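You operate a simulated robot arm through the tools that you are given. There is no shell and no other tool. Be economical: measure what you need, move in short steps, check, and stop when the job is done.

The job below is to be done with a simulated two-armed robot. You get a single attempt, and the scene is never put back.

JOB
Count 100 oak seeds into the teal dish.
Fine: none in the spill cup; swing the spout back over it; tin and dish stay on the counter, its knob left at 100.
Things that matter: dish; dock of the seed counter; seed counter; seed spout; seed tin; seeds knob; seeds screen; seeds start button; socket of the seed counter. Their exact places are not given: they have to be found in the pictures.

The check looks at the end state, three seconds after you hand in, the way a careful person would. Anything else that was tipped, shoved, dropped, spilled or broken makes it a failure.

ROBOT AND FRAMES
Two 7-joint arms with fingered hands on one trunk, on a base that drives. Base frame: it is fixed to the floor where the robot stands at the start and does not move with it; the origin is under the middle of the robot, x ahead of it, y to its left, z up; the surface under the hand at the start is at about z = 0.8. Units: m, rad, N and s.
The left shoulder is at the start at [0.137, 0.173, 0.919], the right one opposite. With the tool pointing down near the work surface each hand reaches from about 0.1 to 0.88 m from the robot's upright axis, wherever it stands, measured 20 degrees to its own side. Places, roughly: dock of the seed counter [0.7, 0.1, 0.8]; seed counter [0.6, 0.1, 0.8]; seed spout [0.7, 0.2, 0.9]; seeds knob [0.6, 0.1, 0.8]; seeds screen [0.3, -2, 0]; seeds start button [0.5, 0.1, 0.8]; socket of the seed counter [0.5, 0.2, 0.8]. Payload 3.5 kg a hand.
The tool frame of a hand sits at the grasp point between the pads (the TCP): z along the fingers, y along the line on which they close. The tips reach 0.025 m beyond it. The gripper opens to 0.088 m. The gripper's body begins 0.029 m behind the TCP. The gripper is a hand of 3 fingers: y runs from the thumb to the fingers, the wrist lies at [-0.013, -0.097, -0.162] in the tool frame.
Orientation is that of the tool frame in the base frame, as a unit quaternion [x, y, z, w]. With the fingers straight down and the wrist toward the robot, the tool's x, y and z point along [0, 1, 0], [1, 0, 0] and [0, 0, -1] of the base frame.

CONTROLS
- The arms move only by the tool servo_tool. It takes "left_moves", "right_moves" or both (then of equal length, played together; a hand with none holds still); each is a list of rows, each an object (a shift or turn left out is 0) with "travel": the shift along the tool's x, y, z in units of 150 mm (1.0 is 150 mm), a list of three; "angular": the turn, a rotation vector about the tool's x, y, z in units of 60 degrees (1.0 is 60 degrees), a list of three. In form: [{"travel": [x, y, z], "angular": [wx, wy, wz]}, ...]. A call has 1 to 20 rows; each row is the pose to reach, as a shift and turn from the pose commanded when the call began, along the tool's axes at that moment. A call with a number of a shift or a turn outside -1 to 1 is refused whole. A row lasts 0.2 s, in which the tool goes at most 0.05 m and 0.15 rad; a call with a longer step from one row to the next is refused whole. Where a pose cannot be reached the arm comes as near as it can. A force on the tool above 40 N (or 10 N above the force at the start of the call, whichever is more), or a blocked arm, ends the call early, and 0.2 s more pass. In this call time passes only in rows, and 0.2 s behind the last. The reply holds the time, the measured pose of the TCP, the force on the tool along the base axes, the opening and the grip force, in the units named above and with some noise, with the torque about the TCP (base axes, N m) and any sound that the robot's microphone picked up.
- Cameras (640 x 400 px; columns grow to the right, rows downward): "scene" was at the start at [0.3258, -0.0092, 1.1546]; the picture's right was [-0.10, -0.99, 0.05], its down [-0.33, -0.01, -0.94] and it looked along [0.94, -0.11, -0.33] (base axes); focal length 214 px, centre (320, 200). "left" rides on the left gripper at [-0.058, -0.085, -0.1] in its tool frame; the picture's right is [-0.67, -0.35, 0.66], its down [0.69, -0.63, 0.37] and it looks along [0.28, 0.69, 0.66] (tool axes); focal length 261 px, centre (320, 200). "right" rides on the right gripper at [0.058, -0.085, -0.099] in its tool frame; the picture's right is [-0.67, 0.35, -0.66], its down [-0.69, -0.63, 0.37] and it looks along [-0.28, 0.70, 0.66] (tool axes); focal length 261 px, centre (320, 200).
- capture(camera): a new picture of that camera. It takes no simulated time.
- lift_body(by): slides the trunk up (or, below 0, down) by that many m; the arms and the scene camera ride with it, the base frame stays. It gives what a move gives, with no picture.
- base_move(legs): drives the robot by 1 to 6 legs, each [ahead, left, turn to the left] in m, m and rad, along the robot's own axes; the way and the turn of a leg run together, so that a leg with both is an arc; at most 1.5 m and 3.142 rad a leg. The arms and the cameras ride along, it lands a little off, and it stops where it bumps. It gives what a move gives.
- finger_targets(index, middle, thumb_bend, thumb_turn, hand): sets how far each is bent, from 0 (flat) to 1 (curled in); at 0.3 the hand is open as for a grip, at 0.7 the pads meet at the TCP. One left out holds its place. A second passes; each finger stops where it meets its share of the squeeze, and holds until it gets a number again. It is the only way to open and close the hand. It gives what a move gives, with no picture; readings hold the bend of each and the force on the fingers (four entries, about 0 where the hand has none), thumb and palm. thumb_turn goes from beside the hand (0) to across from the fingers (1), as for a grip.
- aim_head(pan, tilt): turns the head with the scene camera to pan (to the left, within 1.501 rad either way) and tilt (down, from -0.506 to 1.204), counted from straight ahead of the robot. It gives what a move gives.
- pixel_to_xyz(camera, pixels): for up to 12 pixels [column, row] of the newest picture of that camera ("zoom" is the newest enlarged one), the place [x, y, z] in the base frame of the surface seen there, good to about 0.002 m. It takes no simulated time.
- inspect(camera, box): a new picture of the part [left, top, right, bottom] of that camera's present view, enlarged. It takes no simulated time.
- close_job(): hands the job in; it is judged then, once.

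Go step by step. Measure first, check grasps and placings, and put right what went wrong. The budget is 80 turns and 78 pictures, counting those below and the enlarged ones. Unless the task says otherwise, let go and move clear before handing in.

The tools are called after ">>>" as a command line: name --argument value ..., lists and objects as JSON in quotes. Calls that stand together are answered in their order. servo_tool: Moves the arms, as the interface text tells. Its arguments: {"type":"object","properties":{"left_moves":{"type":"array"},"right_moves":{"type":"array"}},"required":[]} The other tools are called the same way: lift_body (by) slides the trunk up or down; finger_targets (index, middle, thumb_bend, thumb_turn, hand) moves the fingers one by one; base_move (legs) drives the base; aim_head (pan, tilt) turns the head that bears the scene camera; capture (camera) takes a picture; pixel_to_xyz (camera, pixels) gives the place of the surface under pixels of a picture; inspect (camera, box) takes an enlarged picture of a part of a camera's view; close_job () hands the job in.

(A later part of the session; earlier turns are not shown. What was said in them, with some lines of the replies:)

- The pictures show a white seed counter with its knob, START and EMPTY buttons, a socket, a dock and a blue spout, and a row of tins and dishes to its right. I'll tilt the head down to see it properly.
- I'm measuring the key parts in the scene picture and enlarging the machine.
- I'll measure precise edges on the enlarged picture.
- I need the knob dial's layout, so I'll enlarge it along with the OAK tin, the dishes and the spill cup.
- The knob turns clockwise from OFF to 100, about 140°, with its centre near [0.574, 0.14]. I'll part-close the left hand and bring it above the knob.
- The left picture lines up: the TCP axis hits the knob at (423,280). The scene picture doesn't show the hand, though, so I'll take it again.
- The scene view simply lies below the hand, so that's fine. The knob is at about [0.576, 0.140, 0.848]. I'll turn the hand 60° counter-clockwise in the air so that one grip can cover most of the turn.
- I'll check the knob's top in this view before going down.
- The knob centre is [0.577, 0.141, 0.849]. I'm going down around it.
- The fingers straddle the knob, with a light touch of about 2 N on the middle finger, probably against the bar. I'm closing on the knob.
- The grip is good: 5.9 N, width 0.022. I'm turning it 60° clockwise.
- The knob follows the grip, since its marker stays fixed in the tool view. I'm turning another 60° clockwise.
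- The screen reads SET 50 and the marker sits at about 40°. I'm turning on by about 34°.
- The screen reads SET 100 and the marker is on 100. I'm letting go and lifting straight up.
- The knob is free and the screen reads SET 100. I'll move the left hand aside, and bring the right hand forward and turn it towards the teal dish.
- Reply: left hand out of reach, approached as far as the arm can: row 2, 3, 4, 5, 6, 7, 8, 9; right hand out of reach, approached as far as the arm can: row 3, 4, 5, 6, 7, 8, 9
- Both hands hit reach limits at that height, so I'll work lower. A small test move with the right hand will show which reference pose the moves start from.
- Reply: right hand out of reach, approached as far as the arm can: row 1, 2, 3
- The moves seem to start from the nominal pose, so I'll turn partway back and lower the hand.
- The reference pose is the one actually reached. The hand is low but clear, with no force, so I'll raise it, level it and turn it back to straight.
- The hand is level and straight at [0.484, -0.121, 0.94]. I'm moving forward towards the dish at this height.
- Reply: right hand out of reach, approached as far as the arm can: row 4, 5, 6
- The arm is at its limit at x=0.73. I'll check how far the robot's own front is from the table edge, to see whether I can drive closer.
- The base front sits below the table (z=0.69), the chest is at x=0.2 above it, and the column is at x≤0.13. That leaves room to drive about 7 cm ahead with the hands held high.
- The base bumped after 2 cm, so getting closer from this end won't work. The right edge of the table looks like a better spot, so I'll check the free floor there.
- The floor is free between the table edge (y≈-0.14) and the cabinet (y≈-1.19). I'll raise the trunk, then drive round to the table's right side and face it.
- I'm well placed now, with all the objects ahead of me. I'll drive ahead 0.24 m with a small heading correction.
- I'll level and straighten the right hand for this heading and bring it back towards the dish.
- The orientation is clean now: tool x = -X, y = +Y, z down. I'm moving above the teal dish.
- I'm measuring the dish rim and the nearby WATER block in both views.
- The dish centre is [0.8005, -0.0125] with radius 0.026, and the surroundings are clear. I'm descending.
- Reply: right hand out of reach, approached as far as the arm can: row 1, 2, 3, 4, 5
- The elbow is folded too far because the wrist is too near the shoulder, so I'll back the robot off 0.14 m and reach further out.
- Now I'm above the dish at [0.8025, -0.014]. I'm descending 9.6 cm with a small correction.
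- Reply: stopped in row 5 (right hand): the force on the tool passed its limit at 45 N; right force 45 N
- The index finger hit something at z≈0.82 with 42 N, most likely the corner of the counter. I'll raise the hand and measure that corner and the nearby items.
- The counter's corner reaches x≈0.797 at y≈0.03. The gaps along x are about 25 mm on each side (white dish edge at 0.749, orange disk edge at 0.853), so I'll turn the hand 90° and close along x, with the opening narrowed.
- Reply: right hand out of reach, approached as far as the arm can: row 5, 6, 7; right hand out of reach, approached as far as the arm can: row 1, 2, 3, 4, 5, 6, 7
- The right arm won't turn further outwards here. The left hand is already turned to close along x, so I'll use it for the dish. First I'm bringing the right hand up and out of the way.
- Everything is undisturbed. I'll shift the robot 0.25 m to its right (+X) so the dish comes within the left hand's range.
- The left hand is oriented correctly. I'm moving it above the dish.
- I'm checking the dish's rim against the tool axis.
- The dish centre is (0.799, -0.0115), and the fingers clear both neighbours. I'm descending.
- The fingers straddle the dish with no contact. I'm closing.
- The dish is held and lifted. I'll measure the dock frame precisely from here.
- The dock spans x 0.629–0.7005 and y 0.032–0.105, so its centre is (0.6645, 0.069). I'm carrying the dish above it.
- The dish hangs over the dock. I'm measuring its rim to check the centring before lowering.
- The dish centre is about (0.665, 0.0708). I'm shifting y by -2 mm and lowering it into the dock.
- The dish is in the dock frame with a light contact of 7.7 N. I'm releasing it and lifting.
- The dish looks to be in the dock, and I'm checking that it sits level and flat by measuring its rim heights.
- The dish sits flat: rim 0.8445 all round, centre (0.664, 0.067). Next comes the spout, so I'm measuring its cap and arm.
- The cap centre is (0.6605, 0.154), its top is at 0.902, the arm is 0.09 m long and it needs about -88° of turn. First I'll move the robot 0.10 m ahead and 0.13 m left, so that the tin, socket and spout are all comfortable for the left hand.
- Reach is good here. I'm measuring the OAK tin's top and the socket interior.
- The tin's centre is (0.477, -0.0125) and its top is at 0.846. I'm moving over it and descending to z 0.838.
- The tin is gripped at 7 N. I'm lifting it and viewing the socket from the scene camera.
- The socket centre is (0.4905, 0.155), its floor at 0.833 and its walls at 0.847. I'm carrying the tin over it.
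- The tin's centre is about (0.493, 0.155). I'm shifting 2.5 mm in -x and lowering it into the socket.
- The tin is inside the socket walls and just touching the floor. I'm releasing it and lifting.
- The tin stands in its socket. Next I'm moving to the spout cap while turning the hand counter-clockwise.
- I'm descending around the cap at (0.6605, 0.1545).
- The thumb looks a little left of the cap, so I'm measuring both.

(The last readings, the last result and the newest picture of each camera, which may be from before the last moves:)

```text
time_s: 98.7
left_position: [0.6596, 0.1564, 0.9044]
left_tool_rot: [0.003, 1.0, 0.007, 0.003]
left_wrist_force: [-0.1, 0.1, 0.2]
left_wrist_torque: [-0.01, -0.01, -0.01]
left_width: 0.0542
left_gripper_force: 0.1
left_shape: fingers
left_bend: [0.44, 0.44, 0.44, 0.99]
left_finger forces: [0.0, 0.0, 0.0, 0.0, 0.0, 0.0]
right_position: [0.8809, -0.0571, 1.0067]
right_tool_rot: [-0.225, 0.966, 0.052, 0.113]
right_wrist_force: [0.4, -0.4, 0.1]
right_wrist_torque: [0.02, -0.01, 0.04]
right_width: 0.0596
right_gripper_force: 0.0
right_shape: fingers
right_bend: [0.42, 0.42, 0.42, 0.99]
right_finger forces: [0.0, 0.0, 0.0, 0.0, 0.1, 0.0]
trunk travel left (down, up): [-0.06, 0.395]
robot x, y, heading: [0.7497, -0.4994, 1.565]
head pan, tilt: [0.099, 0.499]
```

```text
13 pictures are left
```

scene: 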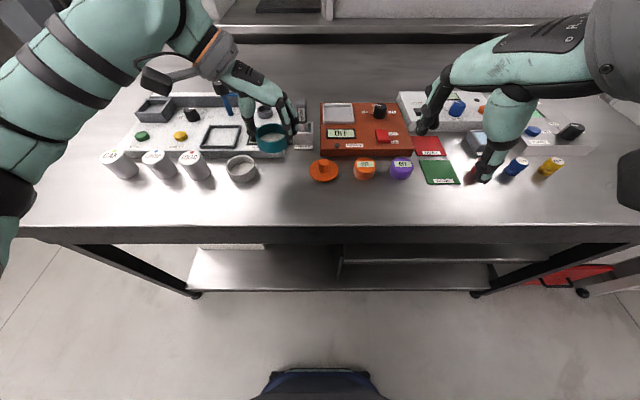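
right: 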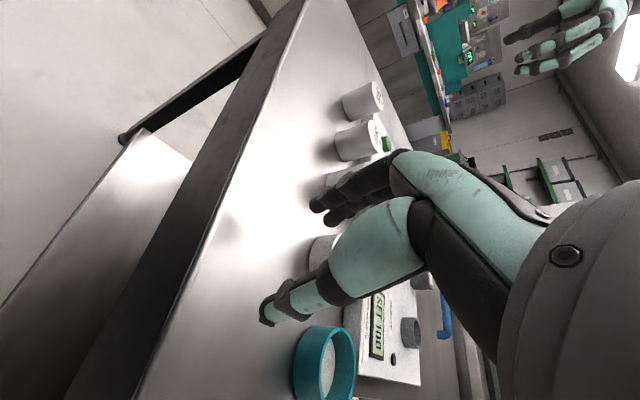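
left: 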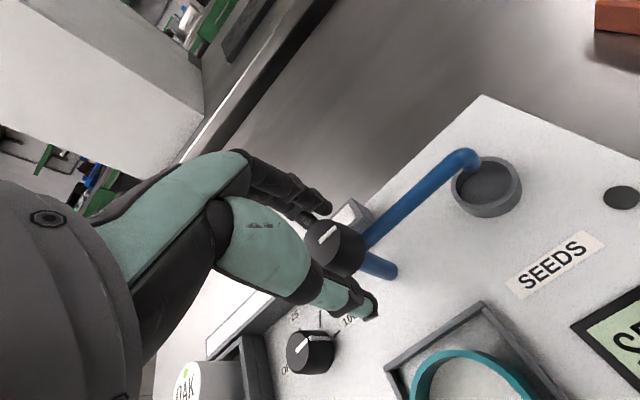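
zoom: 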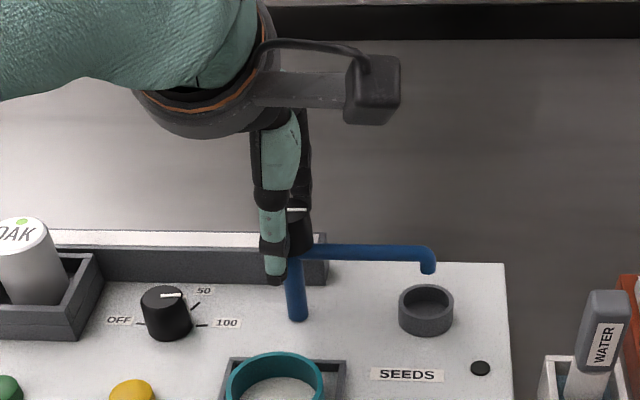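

The thumb is at x=0.6615, in line with the cap. I'm closing on the cap.

>>> finger_targets --hand "left" --index 0.66 --middle 0.66 --thumb_bend 0.66

>>> servo_tool --left_moves '[{"angular": [0, 0, 0.1]}, {"angular": [0, 0, 0.2]}, {"angular": [0, 0, 0.3]}, {"angular": [0, 0, 0.4]}, {"angular": [0, 0, 0.5]}, {"angular": [0, 0, 0.6]}, {"angular": [0, 0, 0.7]}, {"angular": [0, 0, 0.75]}, {"angular": [0, 0, 0.75]}]'

>>> inspect --camera "scene" --box '[230, 60, 390, 180]'

```text
time_s: 99.7
left_position: [0.6592, 0.1549, 0.905]
left_tool_rot: [0.001, 1.0, 0.008, 0.004]
left_wrist_force: [0.0, -0.2, -0.8]
left_wrist_torque: [-0.02, 0.01, 0.04]
left_width: 0.0226
left_gripper_force: 5.3
left_shape: fingers
left_bend: [0.6, 0.63, 0.59, 1.0]
left_finger forces: [3.4, 2.1, 0.0, 0.0, 5.7, 0.0]
right_position: [0.8811, -0.0574, 1.0076]
right_tool_rot: [-0.226, 0.966, 0.051, 0.113]
right_wrist_force: [0.4, -0.6, 0.1]
right_wrist_torque: [-0.01, 0.01, 0.03]
right_width: 0.0597
right_gripper_force: 0.0
right_shape: fingers
right_bend: [0.42, 0.42, 0.42, 0.99]
right_finger forces: [0.0, 0.1, 0.0, 0.0, 0.1, 0.0]
trunk travel left (down, up): [-0.06, 0.395]
robot x, y, heading: [0.7517, -0.5033, 1.568]
head pan, tilt: [0.099, 0.499]
```

```text
time_s: 101.7
left_position: [0.6608, 0.1564, 0.9044]
left_tool_rot: [0.385, 0.923, 0.008, 0.0]
left_wrist_force: [1.6, 1.9, 2.0]
left_wrist_torque: [0.02, -0.04, 0.0]
left_width: 0.0228
left_gripper_force: 6.9
left_shape: fingers
left_bend: [0.59, 0.63, 0.6, 1.0]
left_finger forces: [5.4, 3.1, 0.0, 0.1, 5.1, 0.0]
right_position: [0.8811, -0.0571, 1.0063]
right_tool_rot: [-0.226, 0.966, 0.052, 0.112]
right_wrist_force: [-0.5, -0.4, 0.0]
right_wrist_torque: [0.01, 0.04, -0.01]
right_width: 0.0595
right_gripper_force: 0.1
right_shape: fingers
right_bend: [0.42, 0.42, 0.42, 0.99]
right_finger forces: [0.0, 0.0, 0.1, 0.0, 0.0, 0.0]
trunk travel left (down, up): [-0.06, 0.395]
robot x, y, heading: [0.7479, -0.5026, 1.568]
head pan, tilt: [0.099, 0.499]
```

```text
3.33 times, centred on (310, 120) of scene
```

zoom: 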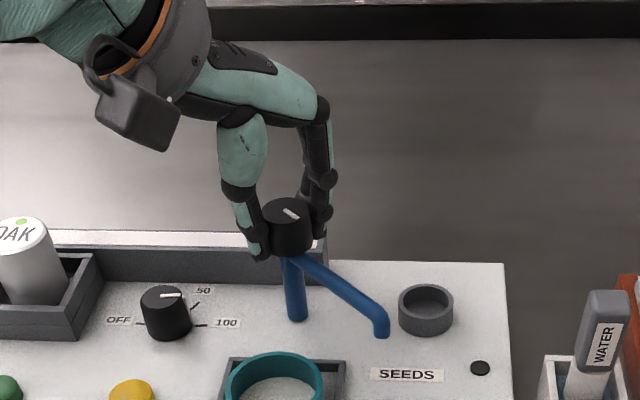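

The spout arm turns with the cap, 45° so far. I'm turning on by 43° so the tip ends over the dish.

>>> servo_tool --left_moves '[{"angular": [0, 0, 0.1]}, {"angular": [0, 0, 0.2]}, {"angular": [0, 0, 0.3]}, {"angular": [0, 0, 0.4]}, {"angular": [0, 0, 0.5]}, {"angular": [0, 0, 0.6]}, {"angular": [0, 0, 0.7]}, {"angular": [0, 0, 0.72]}, {"angular": [0, 0, 0.72]}]'

>>> inspect --camera "scene" --box '[230, 70, 390, 190]'

```text
time_s: 103.7
left_position: [0.662, 0.1561, 0.9045]
left_tool_rot: [0.697, 0.717, 0.009, -0.004]
left_wrist_force: [4.4, -0.5, 3.3]
left_wrist_torque: [-0.02, -0.16, -0.01]
left_width: 0.0225
left_gripper_force: 6.4
left_shape: fingers
left_bend: [0.59, 0.62, 0.6, 1.0]
left_finger forces: [6.2, 3.4, 0.0, 0.0, 4.6, 0.0]
right_position: [0.882, -0.0586, 1.0062]
right_tool_rot: [-0.227, 0.966, 0.052, 0.113]
right_wrist_force: [-0.5, 0.0, -0.1]
right_wrist_torque: [0.02, 0.0, -0.01]
right_width: 0.0596
right_gripper_force: 0.0
right_shape: fingers
right_bend: [0.42, 0.42, 0.42, 0.99]
right_finger forces: [0.1, 0.0, 0.0, 0.0, 0.0, 0.0]
trunk travel left (down, up): [-0.06, 0.395]
robot x, y, heading: [0.7493, -0.5028, 1.566]
head pan, tilt: [0.099, 0.499]
```

```text
3.33 times, centred on (310, 130) of scene
```

zoom: 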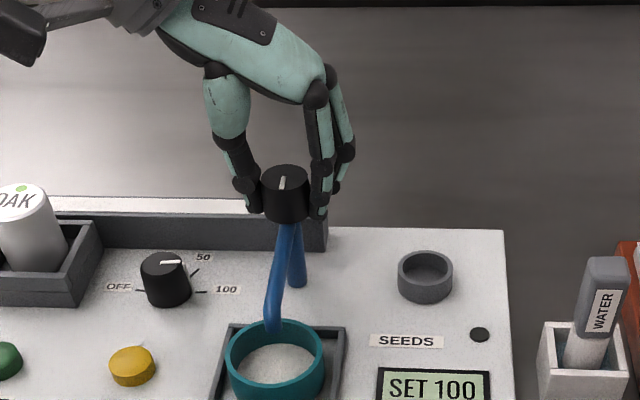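

>>> pixel_to_xyz --camera "zoom" --pixels '[[272, 326], [271, 315], [275, 300], [280, 270], [298, 270], [272, 380], [275, 322]]'

```text
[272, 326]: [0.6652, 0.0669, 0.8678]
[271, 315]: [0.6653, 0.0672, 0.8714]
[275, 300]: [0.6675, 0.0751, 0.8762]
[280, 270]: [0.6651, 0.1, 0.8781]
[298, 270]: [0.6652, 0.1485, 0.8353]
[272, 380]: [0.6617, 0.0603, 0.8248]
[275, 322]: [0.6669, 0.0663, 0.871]
```

The spout tip is at about (0.664, 0.07), right over the dish centre (0.664, 0.067). I'm releasing the cap, lifting, then checking that the spout stays there.

>>> finger_targets --hand "left" --index 0.44 --middle 0.44 --thumb_bend 0.44

>>> servo_tool --left_moves '[{"travel": [0, 0, -0.15]}, {"travel": [0, 0, -0.35]}, {"travel": [0, 0, -0.55]}, {"travel": [0, -0.25, -0.55]}, {"travel": [-0.2, -0.5, -0.55]}, {"travel": [-0.4, -0.75, -0.55]}, {"travel": [-0.58, -1.0, -0.55]}, {"travel": [-0.58, -1.0, -0.55]}]'

>>> finger_targets --hand "left" --index 0.7 --middle 0.7 --thumb_bend 0.7

>>> capture --camera "left"

```text
time_s: 104.7
left_position: [0.6606, 0.1566, 0.9034]
left_tool_rot: [0.697, 0.717, 0.008, -0.003]
left_wrist_force: [0.1, -0.2, -0.1]
left_wrist_torque: [0.0, 0.0, -0.04]
left_width: 0.0541
left_gripper_force: 0.1
left_shape: fingers
left_bend: [0.44, 0.44, 0.44, 0.99]
left_finger forces: [0.0, 0.0, 0.0, 0.0, 0.0, 0.0]
right_position: [0.8827, -0.0588, 1.0058]
right_tool_rot: [-0.226, 0.966, 0.051, 0.113]
right_wrist_force: [-0.7, 0.5, 0.5]
right_wrist_torque: [0.02, 0.02, 0.02]
right_width: 0.0595
right_gripper_force: 0.1
right_shape: fingers
right_bend: [0.42, 0.42, 0.42, 0.99]
right_finger forces: [0.0, 0.0, 0.1, 0.0, 0.0, 0.0]
trunk travel left (down, up): [-0.06, 0.395]
robot x, y, heading: [0.7497, -0.5034, 1.566]
head pan, tilt: [0.099, 0.499]
```

```text
time_s: 106.5
left_position: [0.5125, 0.064, 0.9838]
left_tool_rot: [0.696, 0.718, 0.008, -0.004]
left_wrist_force: [1.1, 0.1, 0.4]
left_wrist_torque: [0.03, 0.02, -0.02]
left_width: 0.0543
left_gripper_force: 0.1
left_shape: fingers
left_bend: [0.44, 0.44, 0.44, 0.99]
left_finger forces: [0.0, 0.0, 0.0, 0.0, 0.1, 0.0]
right_position: [0.8823, -0.057, 1.0069]
right_tool_rot: [-0.226, 0.966, 0.051, 0.114]
right_wrist_force: [-0.1, 0.2, 0.2]
right_wrist_torque: [0.02, 0.0, 0.0]
right_width: 0.0596
right_gripper_force: 0.0
right_shape: fingers
right_bend: [0.42, 0.42, 0.42, 0.99]
right_finger forces: [0.0, 0.0, 0.0, 0.1, 0.0, 0.0]
trunk travel left (down, up): [-0.06, 0.395]
robot x, y, heading: [0.755, -0.5037, 1.566]
head pan, tilt: [0.099, 0.499]
```

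```text
time_s: 107.5
left_position: [0.511, 0.0639, 0.983]
left_tool_rot: [0.697, 0.717, 0.008, -0.003]
left_wrist_force: [0.4, 1.2, 0.3]
left_wrist_torque: [-0.02, 0.01, -0.02]
left_width: 0.0001
left_gripper_force: 0.0
left_shape: fingers
left_bend: [0.7, 0.7, 0.7, 1.0]
left_finger forces: [0.0, 0.0, 0.1, 0.1, 0.0, 0.0]
right_position: [0.8807, -0.057, 1.0077]
right_tool_rot: [-0.226, 0.966, 0.051, 0.113]
right_wrist_force: [-0.2, -0.7, -0.3]
right_wrist_torque: [0.01, 0.03, -0.03]
right_width: 0.0594
right_gripper_force: 0.1
right_shape: fingers
right_bend: [0.42, 0.42, 0.42, 0.99]
right_finger forces: [0.1, 0.0, 0.0, 0.0, 0.0, 0.0]
trunk travel left (down, up): [-0.06, 0.395]
robot x, y, heading: [0.7536, -0.5034, 1.562]
head pan, tilt: [0.099, 0.499]
```

```text
10 pictures are left
```

left: 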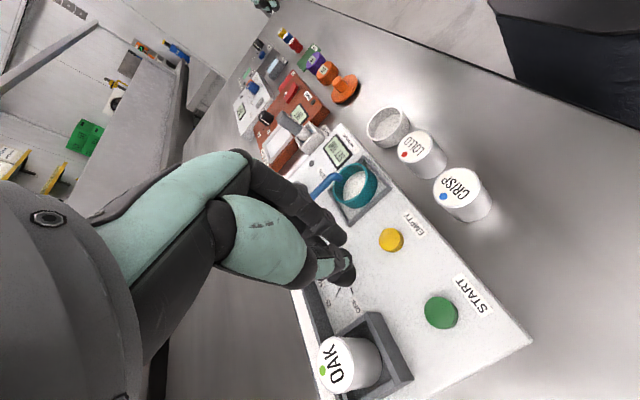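

The spout stays over the dish. I'm measuring START and moving above it.

>>> pixel_to_xyz --camera "left" --pixels '[[441, 311], [428, 310], [455, 312], [441, 300], [352, 270], [340, 240]]'

>>> servo_tool --left_moves '[{"travel": [0.015, -0.08, 0.1]}, {"travel": [0.025, -0.16, 0.3]}, {"travel": [0.025, -0.16, 0.5]}, {"travel": [0.025, -0.16, 0.65]}, {"travel": [0.025, -0.16, 0.65]}]'

>>> aim_head --pan 0.25 --tilt 0.5

>>> inspect --camera "scene" --box '[190, 60, 350, 180]'

```text
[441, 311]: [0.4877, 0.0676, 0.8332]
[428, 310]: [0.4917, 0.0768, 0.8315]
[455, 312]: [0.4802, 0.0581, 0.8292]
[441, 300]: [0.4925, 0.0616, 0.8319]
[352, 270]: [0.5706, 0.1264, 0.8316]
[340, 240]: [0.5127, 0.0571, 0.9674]
```

```text
time_s: 108.7
left_position: [0.4892, 0.0682, 0.886]
left_tool_rot: [0.698, 0.716, 0.008, -0.004]
left_wrist_force: [-0.4, -0.4, 0.0]
left_wrist_torque: [-0.01, 0.0, 0.02]
left_width: 0.0
left_gripper_force: 0.0
left_shape: fingers
left_bend: [0.7, 0.7, 0.7, 1.0]
left_finger forces: [0.0, 0.0, 0.0, 0.1, 0.0, 0.0]
right_position: [0.882, -0.0578, 1.0072]
right_tool_rot: [-0.227, 0.966, 0.052, 0.113]
right_wrist_force: [-0.4, 0.6, -0.3]
right_wrist_torque: [0.0, 0.01, 0.01]
right_width: 0.0595
right_gripper_force: 0.1
right_shape: fingers
right_bend: [0.42, 0.42, 0.42, 0.99]
right_finger forces: [0.1, 0.1, 0.0, 0.1, 0.1, 0.1]
trunk travel left (down, up): [-0.06, 0.395]
robot x, y, heading: [0.7522, -0.5063, 1.566]
head pan, tilt: [0.099, 0.499]
```

```text
time_s: 109.4
left_position: [0.4883, 0.0667, 0.8845]
left_tool_rot: [0.697, 0.717, 0.007, -0.002]
left_wrist_force: [0.0, 0.3, 0.1]
left_wrist_torque: [-0.02, 0.03, -0.01]
left_width: 0.0
left_gripper_force: 0.0
left_shape: fingers
left_bend: [0.7, 0.7, 0.7, 1.0]
left_finger forces: [0.0, 0.0, 0.1, 0.1, 0.0, 0.1]
right_position: [0.8814, -0.058, 1.0062]
right_tool_rot: [-0.227, 0.966, 0.051, 0.113]
right_wrist_force: [0.4, 0.9, -0.2]
right_wrist_torque: [0.02, -0.03, 0.02]
right_width: 0.0594
right_gripper_force: 0.1
right_shape: fingers
right_bend: [0.42, 0.42, 0.42, 0.99]
right_finger forces: [0.1, 0.1, 0.0, 0.1, 0.0, 0.0]
trunk travel left (down, up): [-0.06, 0.395]
robot x, y, heading: [0.7529, -0.5003, 1.565]
head pan, tilt: [0.25, 0.499]
```

```text
3.33 times, centred on (270, 120) of scene
```

zoom: 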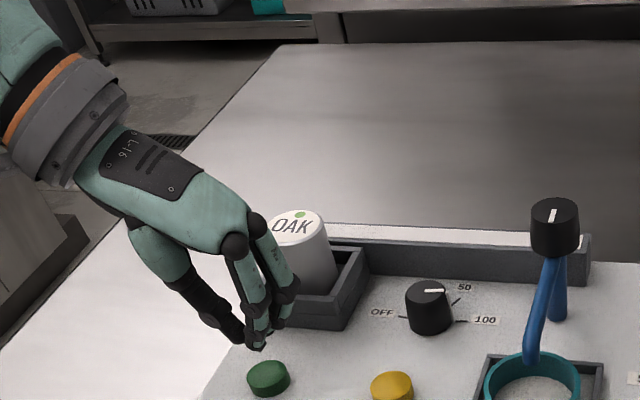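

The fingertips are above START. I'm pressing down gently.

>>> servo_tool --left_moves '[{"travel": [0, 0, 0.1]}, {"travel": [0, 0, 0.16]}, {"travel": [0, 0, 0.185]}, {"travel": [0, 0, 0.2]}]'

```text
time_s: 110.4
left_position: [0.4894, 0.0677, 0.8555]
left_tool_rot: [0.698, 0.716, 0.009, -0.002]
left_wrist_force: [1.0, 0.1, 1.9]
left_wrist_torque: [-0.01, 0.05, -0.01]
left_width: 0.0003
left_gripper_force: 0.7
left_shape: fingers
left_bend: [0.7, 0.7, 0.7, 1.0]
left_finger forces: [0.1, 0.0, 0.1, 0.0, 1.6, 0.0]
right_position: [0.8806, -0.0584, 1.0056]
right_tool_rot: [-0.226, 0.966, 0.051, 0.114]
right_wrist_force: [0.0, -0.4, -0.3]
right_wrist_torque: [0.0, -0.03, -0.01]
right_width: 0.0595
right_gripper_force: 0.1
right_shape: fingers
right_bend: [0.42, 0.42, 0.42, 0.99]
right_finger forces: [0.0, 0.0, 0.1, 0.0, 0.0, 0.0]
trunk travel left (down, up): [-0.06, 0.395]
robot x, y, heading: [0.7531, -0.5036, 1.56]
head pan, tilt: [0.25, 0.499]
heard: click
```

I heard a click with a light 1.9 N contact, so START was pressed. I'm lifting off and letting it count.

>>> servo_tool --left_moves '[{"travel": [0, 0, -0.15]}, {"travel": [0, 0, -0.4]}, {"travel": [0, 0, -0.65]}, {"travel": [0, 0, -0.65]}, {"travel": [0, 0, -0.65]}, {"travel": [0, 0, -0.65]}, {"travel": [0, 0, -0.65]}, {"travel": [0, 0, -0.65]}, {"travel": [0, 0, -0.65]}, {"travel": [0, 0, -0.65]}]'

>>> inspect --camera "scene" --box '[240, 90, 400, 210]'

```text
time_s: 112.6
left_position: [0.4896, 0.0677, 0.9545]
left_tool_rot: [0.697, 0.717, 0.008, -0.003]
left_wrist_force: [0.4, -0.2, 0.3]
left_wrist_torque: [0.01, 0.02, -0.01]
left_width: 0.0001
left_gripper_force: 0.1
left_shape: fingers
left_bend: [0.7, 0.7, 0.7, 1.0]
left_finger forces: [0.0, 0.0, 0.0, 0.0, 0.0, 0.0]
right_position: [0.8809, -0.0584, 1.0068]
right_tool_rot: [-0.225, 0.966, 0.051, 0.114]
right_wrist_force: [-0.1, 0.1, 0.1]
right_wrist_torque: [0.01, -0.02, -0.02]
right_width: 0.0597
right_gripper_force: 0.1
right_shape: fingers
right_bend: [0.42, 0.42, 0.42, 0.99]
right_finger forces: [0.1, 0.0, 0.0, 0.1, 0.0, 0.0]
trunk travel left (down, up): [-0.06, 0.395]
robot x, y, heading: [0.7544, -0.5028, 1.561]
head pan, tilt: [0.25, 0.499]
```

```text
3.33 times, centred on (320, 150) of scene
```

zoom: 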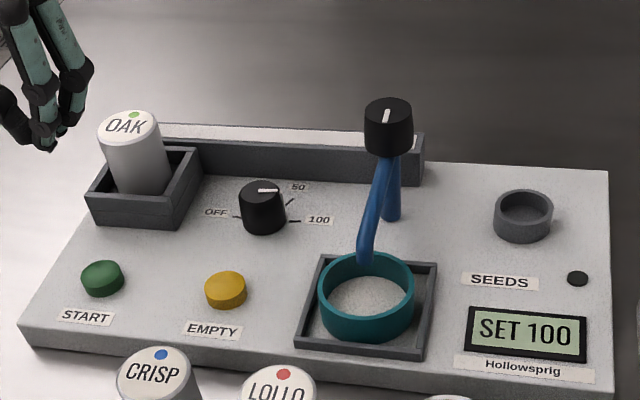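

The screen still reads SET 100, so I'll wait a few seconds and look again before deciding.

>>> servo_tool --left_moves '[{"travel": [0, 0, 0]}, {"travel": [0, 0, 0]}, {"travel": [0, 0, 0]}, {"travel": [0, 0, 0]}, {"travel": [0, 0, 0]}, {"travel": [0, 0, 0]}, {"travel": [0, 0, 0]}, {"travel": [0, 0, 0]}, {"travel": [0, 0, 0]}, {"travel": [0, 0, 0]}, {"travel": [0, 0, 0]}, {"travel": [0, 0, 0]}, {"travel": [0, 0, 0.15]}, {"travel": [0, 0, 0.3]}, {"travel": [0, 0, 0.42]}, {"travel": [0, 0, 0.42]}]'

>>> inspect --camera "scene" --box '[240, 110, 400, 210]'

```text
time_s: 116.0
left_position: [0.4896, 0.067, 0.8921]
left_tool_rot: [0.698, 0.717, 0.008, -0.003]
left_wrist_force: [0.3, -0.3, 0.8]
left_wrist_torque: [0.01, 0.0, 0.02]
left_width: 0.0
left_gripper_force: 0.1
left_shape: fingers
left_bend: [0.7, 0.7, 0.7, 1.0]
left_finger forces: [0.1, 0.0, 0.0, 0.0, 0.1, 0.1]
right_position: [0.8815, -0.0584, 1.0082]
right_tool_rot: [-0.226, 0.966, 0.051, 0.113]
right_wrist_force: [0.3, 0.0, 0.0]
right_wrist_torque: [-0.03, 0.04, 0.01]
right_width: 0.0595
right_gripper_force: 0.2
right_shape: fingers
right_bend: [0.42, 0.42, 0.42, 0.99]
right_finger forces: [0.0, 0.0, 0.1, 0.0, 0.1, 0.0]
trunk travel left (down, up): [-0.06, 0.395]
robot x, y, heading: [0.7496, -0.5039, 1.565]
head pan, tilt: [0.25, 0.499]
```

```text
4.00 times, centred on (320, 160) of scene
```

zoom: 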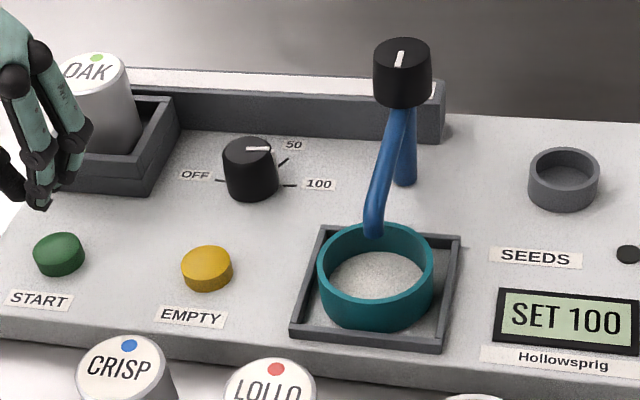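

Nothing was counted, so the press was too light. I'm pressing START again, a few mm deeper, and reading the force.

>>> servo_tool --left_moves '[{"travel": [0, 0, 0.12]}, {"travel": [0, 0, 0.2]}, {"travel": [0, 0, 0.24]}, {"travel": [0, 0, 0.265]}, {"travel": [0, 0, 0.285]}, {"travel": [0, 0, 0.285]}]'

```text
time_s: 117.4
left_position: [0.4903, 0.0675, 0.8503]
left_tool_rot: [0.697, 0.717, 0.01, -0.003]
left_wrist_force: [-3.0, 0.3, 15.8]
left_wrist_torque: [-0.08, 0.18, 0.02]
left_width: 0.0
left_gripper_force: 7.9
left_shape: fingers
left_bend: [0.7, 0.7, 0.7, 1.0]
left_finger forces: [1.3, 0.0, 0.1, 0.0, 14.6, 0.0]
right_position: [0.8823, -0.0599, 1.0075]
right_tool_rot: [-0.226, 0.966, 0.053, 0.113]
right_wrist_force: [0.0, -0.5, -0.4]
right_wrist_torque: [-0.01, -0.02, -0.02]
right_width: 0.0595
right_gripper_force: 0.1
right_shape: fingers
right_bend: [0.42, 0.42, 0.42, 0.99]
right_finger forces: [0.0, 0.0, 0.0, 0.1, 0.0, 0.0]
trunk travel left (down, up): [-0.06, 0.395]
robot x, y, heading: [0.7505, -0.5012, 1.562]
head pan, tilt: [0.25, 0.499]
heard: click
```

A click and 15.8 N, so it was fully pressed. I'm checking the screen.

>>> servo_tool --left_moves '[{"travel": [0, 0, -0.15]}, {"travel": [0, 0, -0.4]}, {"travel": [0, 0, -0.65]}, {"travel": [0, 0, -0.65]}]'

>>> inspect --camera "scene" --box '[210, 90, 400, 210]'

```text
time_s: 118.4
left_position: [0.4893, 0.0673, 0.9459]
left_tool_rot: [0.697, 0.717, 0.007, -0.002]
left_wrist_force: [0.4, 1.2, -0.3]
left_wrist_torque: [0.01, 0.0, 0.0]
left_width: 0.0003
left_gripper_force: 0.0
left_shape: fingers
left_bend: [0.7, 0.7, 0.7, 1.0]
left_finger forces: [0.0, 0.0, 0.0, 0.1, 0.0, 0.0]
right_position: [0.8805, -0.0578, 1.0063]
right_tool_rot: [-0.226, 0.966, 0.051, 0.113]
right_wrist_force: [0.0, -0.5, 0.0]
right_wrist_torque: [-0.01, -0.01, -0.01]
right_width: 0.0596
right_gripper_force: 0.2
right_shape: fingers
right_bend: [0.42, 0.42, 0.42, 0.99]
right_finger forces: [0.0, 0.1, 0.0, 0.1, 0.0, 0.0]
trunk travel left (down, up): [-0.06, 0.395]
robot x, y, heading: [0.7505, -0.5014, 1.567]
head pan, tilt: [0.25, 0.499]
```

```text
3.33 times, centred on (305, 150) of scene
```

zoom: 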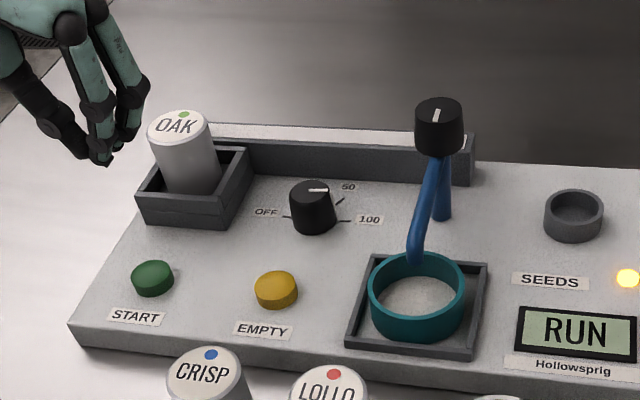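

The screen reads RUN and its lamp is lit. While it counts I'll open the hand and move slowly back above the cap, staying high.

>>> servo_tool --left_moves '[{"travel": [0, 0, -0.15]}, {"travel": [0, 0, -0.3]}, {"travel": [0.1, 0.2, -0.3]}, {"travel": [0.2, 0.4, -0.3]}, {"travel": [0.3, 0.6, -0.3]}, {"travel": [0.4, 0.8, -0.3]}, {"travel": [0.55, 1.0, -0.3]}, {"travel": [0.55, 1.0, -0.3]}, {"travel": [0.55, 1.0, -0.3]}, {"travel": [0.55, 1.0, -0.3]}, {"travel": [0.55, 1.0, -0.3]}, {"travel": [0.55, 1.0, -0.3]}, {"travel": [0.55, 1.0, -0.3]}, {"travel": [0.55, 1.0, -0.3]}, {"travel": [0.55, 1.0, -0.3]}, {"travel": [0.55, 1.0, -0.3]}, {"travel": [0.55, 1.0, -0.3]}, {"travel": [0.55, 1.0, -0.3]}, {"travel": [0.55, 1.0, -0.3]}, {"travel": [0.55, 1.0, -0.3]}]'

>>> finger_targets --hand "left" --index 0.44 --middle 0.44 --thumb_bend 0.44

>>> servo_tool --left_moves '[{"travel": [0, 0, 0]}, {"travel": [0, 0, 0]}, {"travel": [0, 0, 0]}, {"travel": [0, 0, 0]}, {"travel": [0, 0, 0]}, {"travel": [0, 0, 0]}, {"travel": [0, 0, 0]}, {"travel": [0, 0, 0]}, {"travel": [0, 0, 0]}, {"travel": [0, 0, 0]}, {"travel": [0, 0, 0]}, {"travel": [0, 0, 0]}, {"travel": [0, 0, 0]}, {"travel": [0, 0, 0]}, {"travel": [0, 0, 0]}, {"travel": [0, 0, 0]}, {"travel": [0, 0, 0]}, {"travel": [0, 0, 0]}, {"travel": [0, 0, 0]}, {"travel": [0, 0, 0]}]'

```text
time_s: 122.6
left_position: [0.6346, 0.1544, 0.9932]
left_tool_rot: [0.697, 0.717, 0.008, -0.004]
left_wrist_force: [0.3, -0.3, 0.1]
left_wrist_torque: [-0.01, -0.01, -0.02]
left_width: 0.0
left_gripper_force: 0.0
left_shape: fingers
left_bend: [0.7, 0.7, 0.7, 1.0]
left_finger forces: [0.0, 0.0, 0.0, 0.0, 0.0, 0.0]
right_position: [0.8803, -0.0582, 1.0076]
right_tool_rot: [-0.227, 0.966, 0.051, 0.114]
right_wrist_force: [-0.6, 0.7, 0.1]
right_wrist_torque: [-0.02, -0.01, -0.01]
right_width: 0.0594
right_gripper_force: 0.1
right_shape: fingers
right_bend: [0.42, 0.42, 0.42, 0.99]
right_finger forces: [0.0, 0.1, 0.0, 0.1, 0.0, 0.0]
trunk travel left (down, up): [-0.06, 0.395]
robot x, y, heading: [0.751, -0.4996, 1.565]
head pan, tilt: [0.25, 0.499]
```

```text
time_s: 123.6
left_position: [0.6356, 0.1527, 0.9948]
left_tool_rot: [0.696, 0.718, 0.009, -0.003]
left_wrist_force: [-0.2, -0.8, 0.4]
left_wrist_torque: [0.04, 0.01, 0.01]
left_width: 0.0539
left_gripper_force: 0.0
left_shape: fingers
left_bend: [0.44, 0.44, 0.44, 0.99]
left_finger forces: [0.0, 0.1, 0.0, 0.0, 0.1, 0.0]
right_position: [0.8805, -0.0586, 1.0067]
right_tool_rot: [-0.226, 0.966, 0.051, 0.114]
right_wrist_force: [0.0, 0.0, -0.7]
right_wrist_torque: [-0.03, -0.03, -0.01]
right_width: 0.0591
right_gripper_force: 0.0
right_shape: fingers
right_bend: [0.42, 0.42, 0.42, 0.99]
right_finger forces: [0.1, 0.0, 0.0, 0.0, 0.1, 0.0]
trunk travel left (down, up): [-0.06, 0.395]
robot x, y, heading: [0.7499, -0.5049, 1.566]
head pan, tilt: [0.25, 0.499]
```

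```text
time_s: 127.8
left_position: [0.6345, 0.1526, 0.9944]
left_tool_rot: [0.697, 0.717, 0.008, -0.003]
left_wrist_force: [-0.4, -1.1, 0.4]
left_wrist_torque: [0.0, 0.02, 0.02]
left_width: 0.0539
left_gripper_force: 0.0
left_shape: fingers
left_bend: [0.44, 0.44, 0.44, 0.99]
left_finger forces: [0.0, 0.0, 0.1, 0.0, 0.0, 0.1]
right_position: [0.8806, -0.0587, 1.0064]
right_tool_rot: [-0.226, 0.966, 0.051, 0.112]
right_wrist_force: [-0.2, -0.7, 0.0]
right_wrist_torque: [0.02, -0.04, -0.01]
right_width: 0.0595
right_gripper_force: 0.0
right_shape: fingers
right_bend: [0.42, 0.42, 0.42, 0.99]
right_finger forces: [0.0, 0.1, 0.0, 0.1, 0.0, 0.1]
trunk travel left (down, up): [-0.06, 0.395]
robot x, y, heading: [0.7534, -0.5041, 1.569]
head pan, tilt: [0.25, 0.499]
```

About 10 s have passed. I'm looking at the screen and the dish.

>>> inspect --camera "scene" --box '[290, 100, 410, 210]'

```text
3.64 times, centred on (350, 155) of scene
```

zoom: 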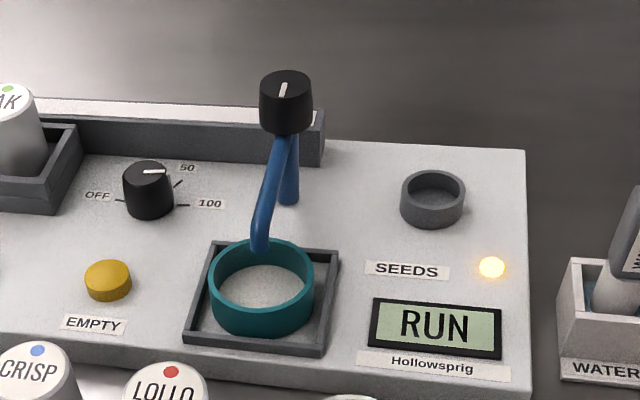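

It's still running. I'll wait longer and listen for an end sound.

>>> servo_tool --left_moves '[{}, {}, {}, {}, {}, {}, {}, {}, {}, {}, {}, {}, {}, {}, {}, {}, {}, {}, {}, {}]'

>>> servo_tool --left_moves '[{}, {}, {}, {}, {}, {}, {}, {}, {}, {}, {}, {}, {}, {}, {}, {}, {}, {}, {}, {}]'

>>> servo_tool --left_moves '[{}, {}, {}, {}, {}, {}, {}, {}, {}, {}, {}, {}, {}, {}, {}, {}, {}, {}, {}, {}]'

>>> servo_tool --left_moves '[{}, {}, {}, {}, {}, {}, {}, {}, {}, {}, {}, {}, {}, {}, {}, {}, {}, {}, {}, {}]'

```text
time_s: 132.0
left_position: [0.6344, 0.1536, 0.9931]
left_tool_rot: [0.698, 0.716, 0.008, -0.004]
left_wrist_force: [0.4, 0.2, -0.2]
left_wrist_torque: [0.02, 0.0, 0.0]
left_width: 0.0543
left_gripper_force: 0.1
left_shape: fingers
left_bend: [0.44, 0.44, 0.44, 0.99]
left_finger forces: [0.1, 0.0, 0.0, 0.1, 0.0, 0.0]
right_position: [0.8806, -0.0578, 1.0063]
right_tool_rot: [-0.225, 0.966, 0.051, 0.113]
right_wrist_force: [0.3, -0.1, 0.7]
right_wrist_torque: [0.03, 0.02, 0.02]
right_width: 0.0595
right_gripper_force: 0.2
right_shape: fingers
right_bend: [0.42, 0.42, 0.42, 0.99]
right_finger forces: [0.0, 0.0, 0.0, 0.1, 0.1, 0.1]
trunk travel left (down, up): [-0.06, 0.395]
robot x, y, heading: [0.7514, -0.5005, 1.566]
head pan, tilt: [0.25, 0.499]
```

```text
time_s: 136.2
left_position: [0.6349, 0.1534, 0.9941]
left_tool_rot: [0.697, 0.717, 0.007, -0.004]
left_wrist_force: [0.1, -0.5, -0.4]
left_wrist_torque: [-0.01, 0.0, 0.02]
left_width: 0.054
left_gripper_force: 0.0
left_shape: fingers
left_bend: [0.44, 0.44, 0.44, 0.99]
left_finger forces: [0.0, 0.1, 0.0, 0.0, 0.0, 0.0]
right_position: [0.8821, -0.0583, 1.0072]
right_tool_rot: [-0.226, 0.966, 0.051, 0.113]
right_wrist_force: [-0.1, 0.2, -0.2]
right_wrist_torque: [0.01, 0.01, -0.02]
right_width: 0.0596
right_gripper_force: 0.0
right_shape: fingers
right_bend: [0.42, 0.42, 0.42, 0.99]
right_finger forces: [0.0, 0.1, 0.0, 0.0, 0.0, 0.0]
trunk travel left (down, up): [-0.06, 0.395]
robot x, y, heading: [0.7492, -0.5048, 1.564]
head pan, tilt: [0.25, 0.499]
```

```text
time_s: 140.4
left_position: [0.6349, 0.1528, 0.9939]
left_tool_rot: [0.697, 0.717, 0.009, -0.003]
left_wrist_force: [0.4, -0.1, -0.1]
left_wrist_torque: [0.0, 0.01, 0.05]
left_width: 0.054
left_gripper_force: 0.0
left_shape: fingers
left_bend: [0.44, 0.44, 0.44, 0.99]
left_finger forces: [0.0, 0.0, 0.0, 0.0, 0.0, 0.0]
right_position: [0.8808, -0.0581, 1.0065]
right_tool_rot: [-0.226, 0.966, 0.051, 0.113]
right_wrist_force: [0.2, -0.3, 0.2]
right_wrist_torque: [0.01, -0.01, 0.0]
right_width: 0.0596
right_gripper_force: 0.1
right_shape: fingers
right_bend: [0.42, 0.42, 0.42, 0.99]
right_finger forces: [0.0, 0.0, 0.1, 0.0, 0.0, 0.1]
trunk travel left (down, up): [-0.06, 0.395]
robot x, y, heading: [0.7489, -0.5011, 1.56]
head pan, tilt: [0.25, 0.499]
```

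```text
time_s: 144.6
left_position: [0.6351, 0.1538, 0.9939]
left_tool_rot: [0.697, 0.717, 0.008, -0.003]
left_wrist_force: [-0.7, 0.1, -0.4]
left_wrist_torque: [-0.01, 0.01, 0.02]
left_width: 0.0543
left_gripper_force: 0.1
left_shape: fingers
left_bend: [0.44, 0.44, 0.44, 0.99]
left_finger forces: [0.0, 0.1, 0.0, 0.0, 0.0, 0.0]
right_position: [0.8809, -0.0575, 1.0068]
right_tool_rot: [-0.227, 0.966, 0.051, 0.114]
right_wrist_force: [-0.1, 0.4, -0.3]
right_wrist_torque: [-0.02, -0.05, 0.02]
right_width: 0.0596
right_gripper_force: 0.0
right_shape: fingers
right_bend: [0.42, 0.42, 0.42, 0.99]
right_finger forces: [0.0, 0.0, 0.0, 0.0, 0.0, 0.0]
trunk travel left (down, up): [-0.06, 0.395]
robot x, y, heading: [0.749, -0.4991, 1.568]
head pan, tilt: [0.25, 0.499]
```

>>> inspect --camera "scene" --box '[290, 100, 410, 210]'

```text
3.64 times, centred on (350, 155) of scene
```

zoom: 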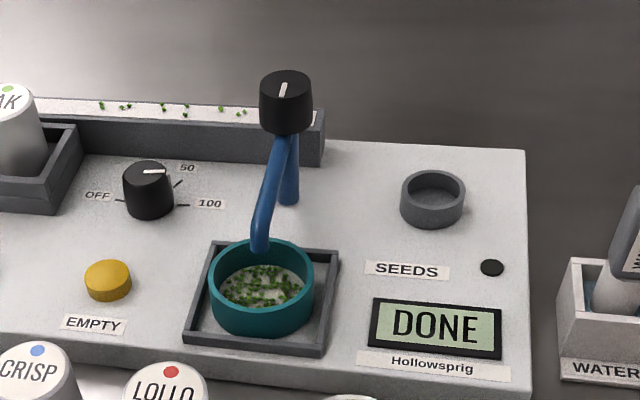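

The screen reads DONE, the lamp is off, and seeds are in the dish with the spill cup empty. I'm going back to the cap at the previous grasp pose and gripping it.

>>> servo_tool --left_moves '[{"travel": [0.01, 0.09, 0]}, {"travel": [0.014, 0.17, 0]}, {"travel": [0.014, 0.17, 0.15]}, {"travel": [0.014, 0.17, 0.35]}, {"travel": [0.014, 0.17, 0.5]}, {"travel": [0.014, 0.17, 0.6]}, {"travel": [0.014, 0.17, 0.6]}]'

>>> finger_targets --hand "left" --index 0.66 --middle 0.66 --thumb_bend 0.66

```text
time_s: 146.2
left_position: [0.6627, 0.1573, 0.903]
left_tool_rot: [0.697, 0.717, 0.008, -0.004]
left_wrist_force: [-0.7, -0.3, 0.5]
left_wrist_torque: [-0.01, 0.03, -0.05]
left_width: 0.0544
left_gripper_force: 0.1
left_shape: fingers
left_bend: [0.44, 0.44, 0.44, 0.99]
left_finger forces: [0.0, 0.0, 0.0, 0.0, 0.1, 0.1]
right_position: [0.8802, -0.0571, 1.0071]
right_tool_rot: [-0.226, 0.966, 0.052, 0.112]
right_wrist_force: [-0.8, 0.5, -0.2]
right_wrist_torque: [0.03, -0.01, 0.02]
right_width: 0.0594
right_gripper_force: 0.0
right_shape: fingers
right_bend: [0.42, 0.42, 0.42, 0.99]
right_finger forces: [0.1, 0.0, 0.0, 0.0, 0.0, 0.0]
trunk travel left (down, up): [-0.06, 0.395]
robot x, y, heading: [0.7464, -0.5005, 1.563]
head pan, tilt: [0.25, 0.499]
```

```text
time_s: 147.2
left_position: [0.6622, 0.1566, 0.9024]
left_tool_rot: [0.697, 0.717, 0.008, -0.003]
left_wrist_force: [1.6, 0.8, 0.0]
left_wrist_torque: [0.03, -0.06, 0.07]
left_width: 0.0228
left_gripper_force: 5.9
left_shape: fingers
left_bend: [0.59, 0.63, 0.59, 1.0]
left_finger forces: [4.5, 2.4, 0.0, 0.1, 5.2, 0.1]
right_position: [0.8828, -0.0583, 1.0069]
right_tool_rot: [-0.226, 0.966, 0.051, 0.113]
right_wrist_force: [-0.2, -1.3, -0.5]
right_wrist_torque: [0.02, -0.01, 0.02]
right_width: 0.0594
right_gripper_force: 0.1
right_shape: fingers
right_bend: [0.42, 0.42, 0.42, 0.99]
right_finger forces: [0.0, 0.0, 0.0, 0.1, 0.0, 0.1]
trunk travel left (down, up): [-0.06, 0.395]
robot x, y, heading: [0.7524, -0.502, 1.563]
head pan, tilt: [0.25, 0.499]
```

The cap is gripped at 5.9 N. I'm swinging the spout back, 88° counter-clockwise in total, in two calls.

>>> servo_tool --left_moves '[{"angular": [0, 0, -0.1]}, {"angular": [0, 0, -0.2]}, {"angular": [0, 0, -0.3]}, {"angular": [0, 0, -0.4]}, {"angular": [0, 0, -0.5]}, {"angular": [0, 0, -0.6]}, {"angular": [0, 0, -0.7]}, {"angular": [0, 0, -0.8]}, {"angular": [0, 0, -0.8]}]'

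>>> servo_tool --left_moves '[{"angular": [0, 0, -0.1]}, {"angular": [0, 0, -0.2]}, {"angular": [0, 0, -0.3]}, {"angular": [0, 0, -0.4]}, {"angular": [0, 0, -0.5]}, {"angular": [0, 0, -0.6]}, {"angular": [0, 0, -0.67]}, {"angular": [0, 0, -0.67]}]'

>>> inspect --camera "scene" --box '[270, 80, 410, 200]'

```text
time_s: 149.2
left_position: [0.6615, 0.1584, 0.9029]
left_tool_rot: [0.345, 0.938, 0.01, 0.001]
left_wrist_force: [-1.8, -1.4, -2.5]
left_wrist_torque: [-0.03, 0.06, -0.02]
left_width: 0.0224
left_gripper_force: 6.0
left_shape: fingers
left_bend: [0.6, 0.64, 0.59, 1.0]
left_finger forces: [3.1, 1.7, 0.0, 0.0, 6.7, 0.1]
right_position: [0.8812, -0.0568, 1.0062]
right_tool_rot: [-0.226, 0.966, 0.051, 0.112]
right_wrist_force: [0.4, -0.6, 0.5]
right_wrist_torque: [0.01, 0.04, 0.04]
right_width: 0.0594
right_gripper_force: 0.1
right_shape: fingers
right_bend: [0.42, 0.42, 0.42, 0.99]
right_finger forces: [0.1, 0.0, 0.0, 0.0, 0.0, 0.0]
trunk travel left (down, up): [-0.06, 0.395]
robot x, y, heading: [0.7537, -0.501, 1.565]
head pan, tilt: [0.25, 0.499]
```

```text
time_s: 151.0
left_position: [0.6611, 0.1579, 0.9029]
left_tool_rot: [0.001, 1.0, 0.008, 0.004]
left_wrist_force: [-5.4, -4.4, -3.7]
left_wrist_torque: [-0.08, 0.09, -0.03]
left_width: 0.0227
left_gripper_force: 5.7
left_shape: fingers
left_bend: [0.62, 0.64, 0.58, 1.0]
left_finger forces: [2.3, 2.4, 0.1, 0.0, 7.3, 0.0]
right_position: [0.8797, -0.0575, 1.0066]
right_tool_rot: [-0.226, 0.966, 0.051, 0.114]
right_wrist_force: [0.3, 0.3, 0.2]
right_wrist_torque: [-0.03, 0.01, 0.02]
right_width: 0.0594
right_gripper_force: 0.0
right_shape: fingers
right_bend: [0.42, 0.42, 0.42, 0.99]
right_finger forces: [0.0, 0.0, 0.0, 0.1, 0.0, 0.0]
trunk travel left (down, up): [-0.06, 0.395]
robot x, y, heading: [0.7549, -0.5047, 1.566]
head pan, tilt: [0.25, 0.499]
```

```text
3.33 times, centred on (340, 140) of scene
5 turns are left
```

zoom: 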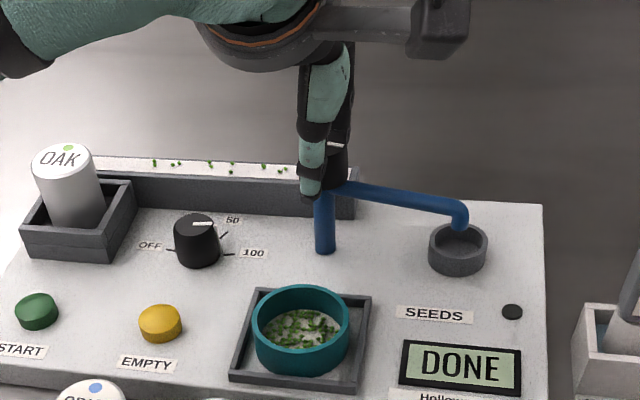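

The spout is nearly back over the cup. I'm measuring the tip against the cup.

>>> pixel_to_xyz --camera "zoom" --pixels '[[460, 222], [462, 212], [430, 245], [486, 245], [455, 262], [475, 232], [400, 195], [325, 230]]'

```text
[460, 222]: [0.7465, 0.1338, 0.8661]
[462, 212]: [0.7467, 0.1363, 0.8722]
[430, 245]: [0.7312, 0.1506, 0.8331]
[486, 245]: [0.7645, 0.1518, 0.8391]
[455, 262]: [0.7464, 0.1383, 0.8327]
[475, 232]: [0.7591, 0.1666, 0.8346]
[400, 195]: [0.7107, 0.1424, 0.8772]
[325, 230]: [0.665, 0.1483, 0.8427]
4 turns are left
```

The tip is about 10° short: its y is about 0.139 and the cup centre is about 0.154. I'm turning another 11° counter-clockwise.

>>> servo_tool --left_moves '[{"angular": [0, 0, -0.08]}, {"angular": [0, 0, -0.15]}, {"angular": [0, 0, -0.19]}, {"angular": [0, 0, -0.19]}]'

>>> inspect --camera "scene" --box '[270, 80, 410, 200]'

>>> pixel_to_xyz --camera "zoom" --pixels '[[460, 216], [463, 208], [466, 202], [468, 212], [470, 206], [456, 210], [464, 220], [400, 188], [420, 190], [440, 194]]'

```text
time_s: 152.0
left_position: [0.6617, 0.1571, 0.9025]
left_tool_rot: [-0.098, 0.995, 0.008, 0.004]
left_wrist_force: [-6.9, -2.2, -1.0]
left_wrist_torque: [-0.06, 0.15, -0.05]
left_width: 0.0227
left_gripper_force: 6.2
left_shape: fingers
left_bend: [0.62, 0.64, 0.58, 1.0]
left_finger forces: [2.6, 3.2, 0.0, 0.0, 6.9, 0.0]
right_position: [0.8801, -0.0575, 1.0075]
right_tool_rot: [-0.226, 0.966, 0.051, 0.114]
right_wrist_force: [0.2, -0.3, -0.2]
right_wrist_torque: [-0.04, 0.0, 0.0]
right_width: 0.0597
right_gripper_force: 0.0
right_shape: fingers
right_bend: [0.42, 0.42, 0.42, 0.99]
right_finger forces: [0.0, 0.0, 0.0, 0.0, 0.0, 0.1]
trunk travel left (down, up): [-0.06, 0.395]
robot x, y, heading: [0.7463, -0.5003, 1.571]
head pan, tilt: [0.25, 0.499]
```

```text
3.33 times, centred on (340, 140) of scene
```

zoom: 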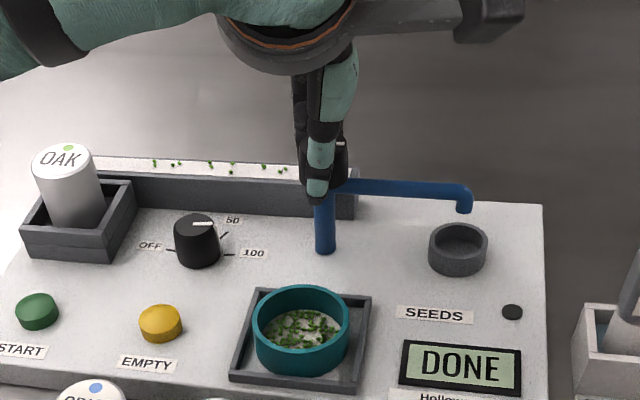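

```text
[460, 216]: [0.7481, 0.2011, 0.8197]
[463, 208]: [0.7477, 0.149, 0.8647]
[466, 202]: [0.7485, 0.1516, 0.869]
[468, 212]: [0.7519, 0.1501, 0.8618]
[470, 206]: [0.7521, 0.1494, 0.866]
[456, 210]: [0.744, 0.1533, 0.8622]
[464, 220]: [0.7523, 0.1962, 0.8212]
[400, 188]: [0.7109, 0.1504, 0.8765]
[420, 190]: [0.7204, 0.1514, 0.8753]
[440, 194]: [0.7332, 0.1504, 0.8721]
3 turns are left
```

The tip is at about (0.748, 0.154), right over the cup as at the start, and the screen reads DONE. I'm releasing the cap and lifting clear.

>>> finger_targets --hand "left" --index 0.44 --middle 0.44 --thumb_bend 0.44

>>> servo_tool --left_moves '[{"travel": [0, 0, -0.15]}, {"travel": [0, 0, -0.35]}, {"travel": [0, 0, -0.6]}, {"travel": [0, 0, -0.8]}, {"travel": [0, 0, -0.8]}]'

>>> capture --camera "scene"

```text
time_s: 153.0
left_position: [0.6633, 0.1567, 0.9031]
left_tool_rot: [-0.097, 0.995, 0.007, 0.004]
left_wrist_force: [-0.4, 0.3, -0.1]
left_wrist_torque: [0.0, 0.0, -0.01]
left_width: 0.054
left_gripper_force: 0.0
left_shape: fingers
left_bend: [0.44, 0.44, 0.44, 0.99]
left_finger forces: [0.0, 0.0, 0.0, 0.1, 0.1, 0.0]
right_position: [0.8816, -0.0578, 1.007]
right_tool_rot: [-0.227, 0.966, 0.051, 0.113]
right_wrist_force: [0.1, 0.8, 0.2]
right_wrist_torque: [0.0, -0.01, 0.0]
right_width: 0.0598
right_gripper_force: 0.0
right_shape: fingers
right_bend: [0.42, 0.42, 0.42, 0.99]
right_finger forces: [0.1, 0.0, 0.0, 0.1, 0.0, 0.1]
trunk travel left (down, up): [-0.06, 0.395]
robot x, y, heading: [0.7509, -0.5025, 1.571]
head pan, tilt: [0.25, 0.499]
```

```text
time_s: 154.2
left_position: [0.6621, 0.1544, 1.0215]
left_tool_rot: [-0.097, 0.995, 0.007, 0.004]
left_wrist_force: [0.3, -0.1, -0.6]
left_wrist_torque: [-0.01, 0.0, 0.02]
left_width: 0.054
left_gripper_force: 0.0
left_shape: fingers
left_bend: [0.44, 0.44, 0.44, 0.99]
left_finger forces: [0.0, 0.0, 0.1, 0.1, 0.1, 0.0]
right_position: [0.8807, -0.0571, 1.0067]
right_tool_rot: [-0.226, 0.966, 0.051, 0.113]
right_wrist_force: [0.0, -0.3, -0.2]
right_wrist_torque: [0.0, -0.01, -0.02]
right_width: 0.0596
right_gripper_force: 0.0
right_shape: fingers
right_bend: [0.42, 0.42, 0.42, 0.99]
right_finger forces: [0.0, 0.0, 0.0, 0.0, 0.0, 0.1]
trunk travel left (down, up): [-0.06, 0.395]
robot x, y, heading: [0.7474, -0.5018, 1.566]
head pan, tilt: [0.25, 0.499]
```

```text
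1 pictures are left
2 turns are left
```

scene: 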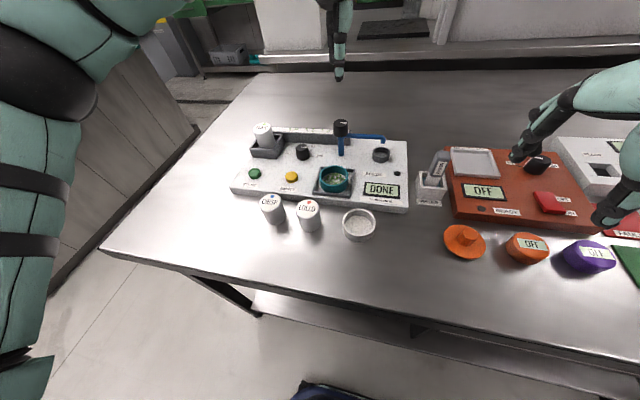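

The hand is clear, the screen reads DONE, the spout is over the cup, and the tin and dish are in place. I'm handing in.

>>> close_job

```text
The job is handed in.
```

The counter finished its 100-seed oak run into the teal dish: the screen reads DONE, though I didn't count the seeds themselves. The spill cup looked empty before I swung the spout back over it. The tin and dish are still on the counter, the knob is at 100, and both hands are clear.

A few loose seeds remain on the counter's feed track. I left them there, because EMPTY might have sent them into the spill cup.

While reaching for the dish, the right hand pressed on something with about 43 N, most likely the counter's corner. I saw nothing moved or damaged afterwards.
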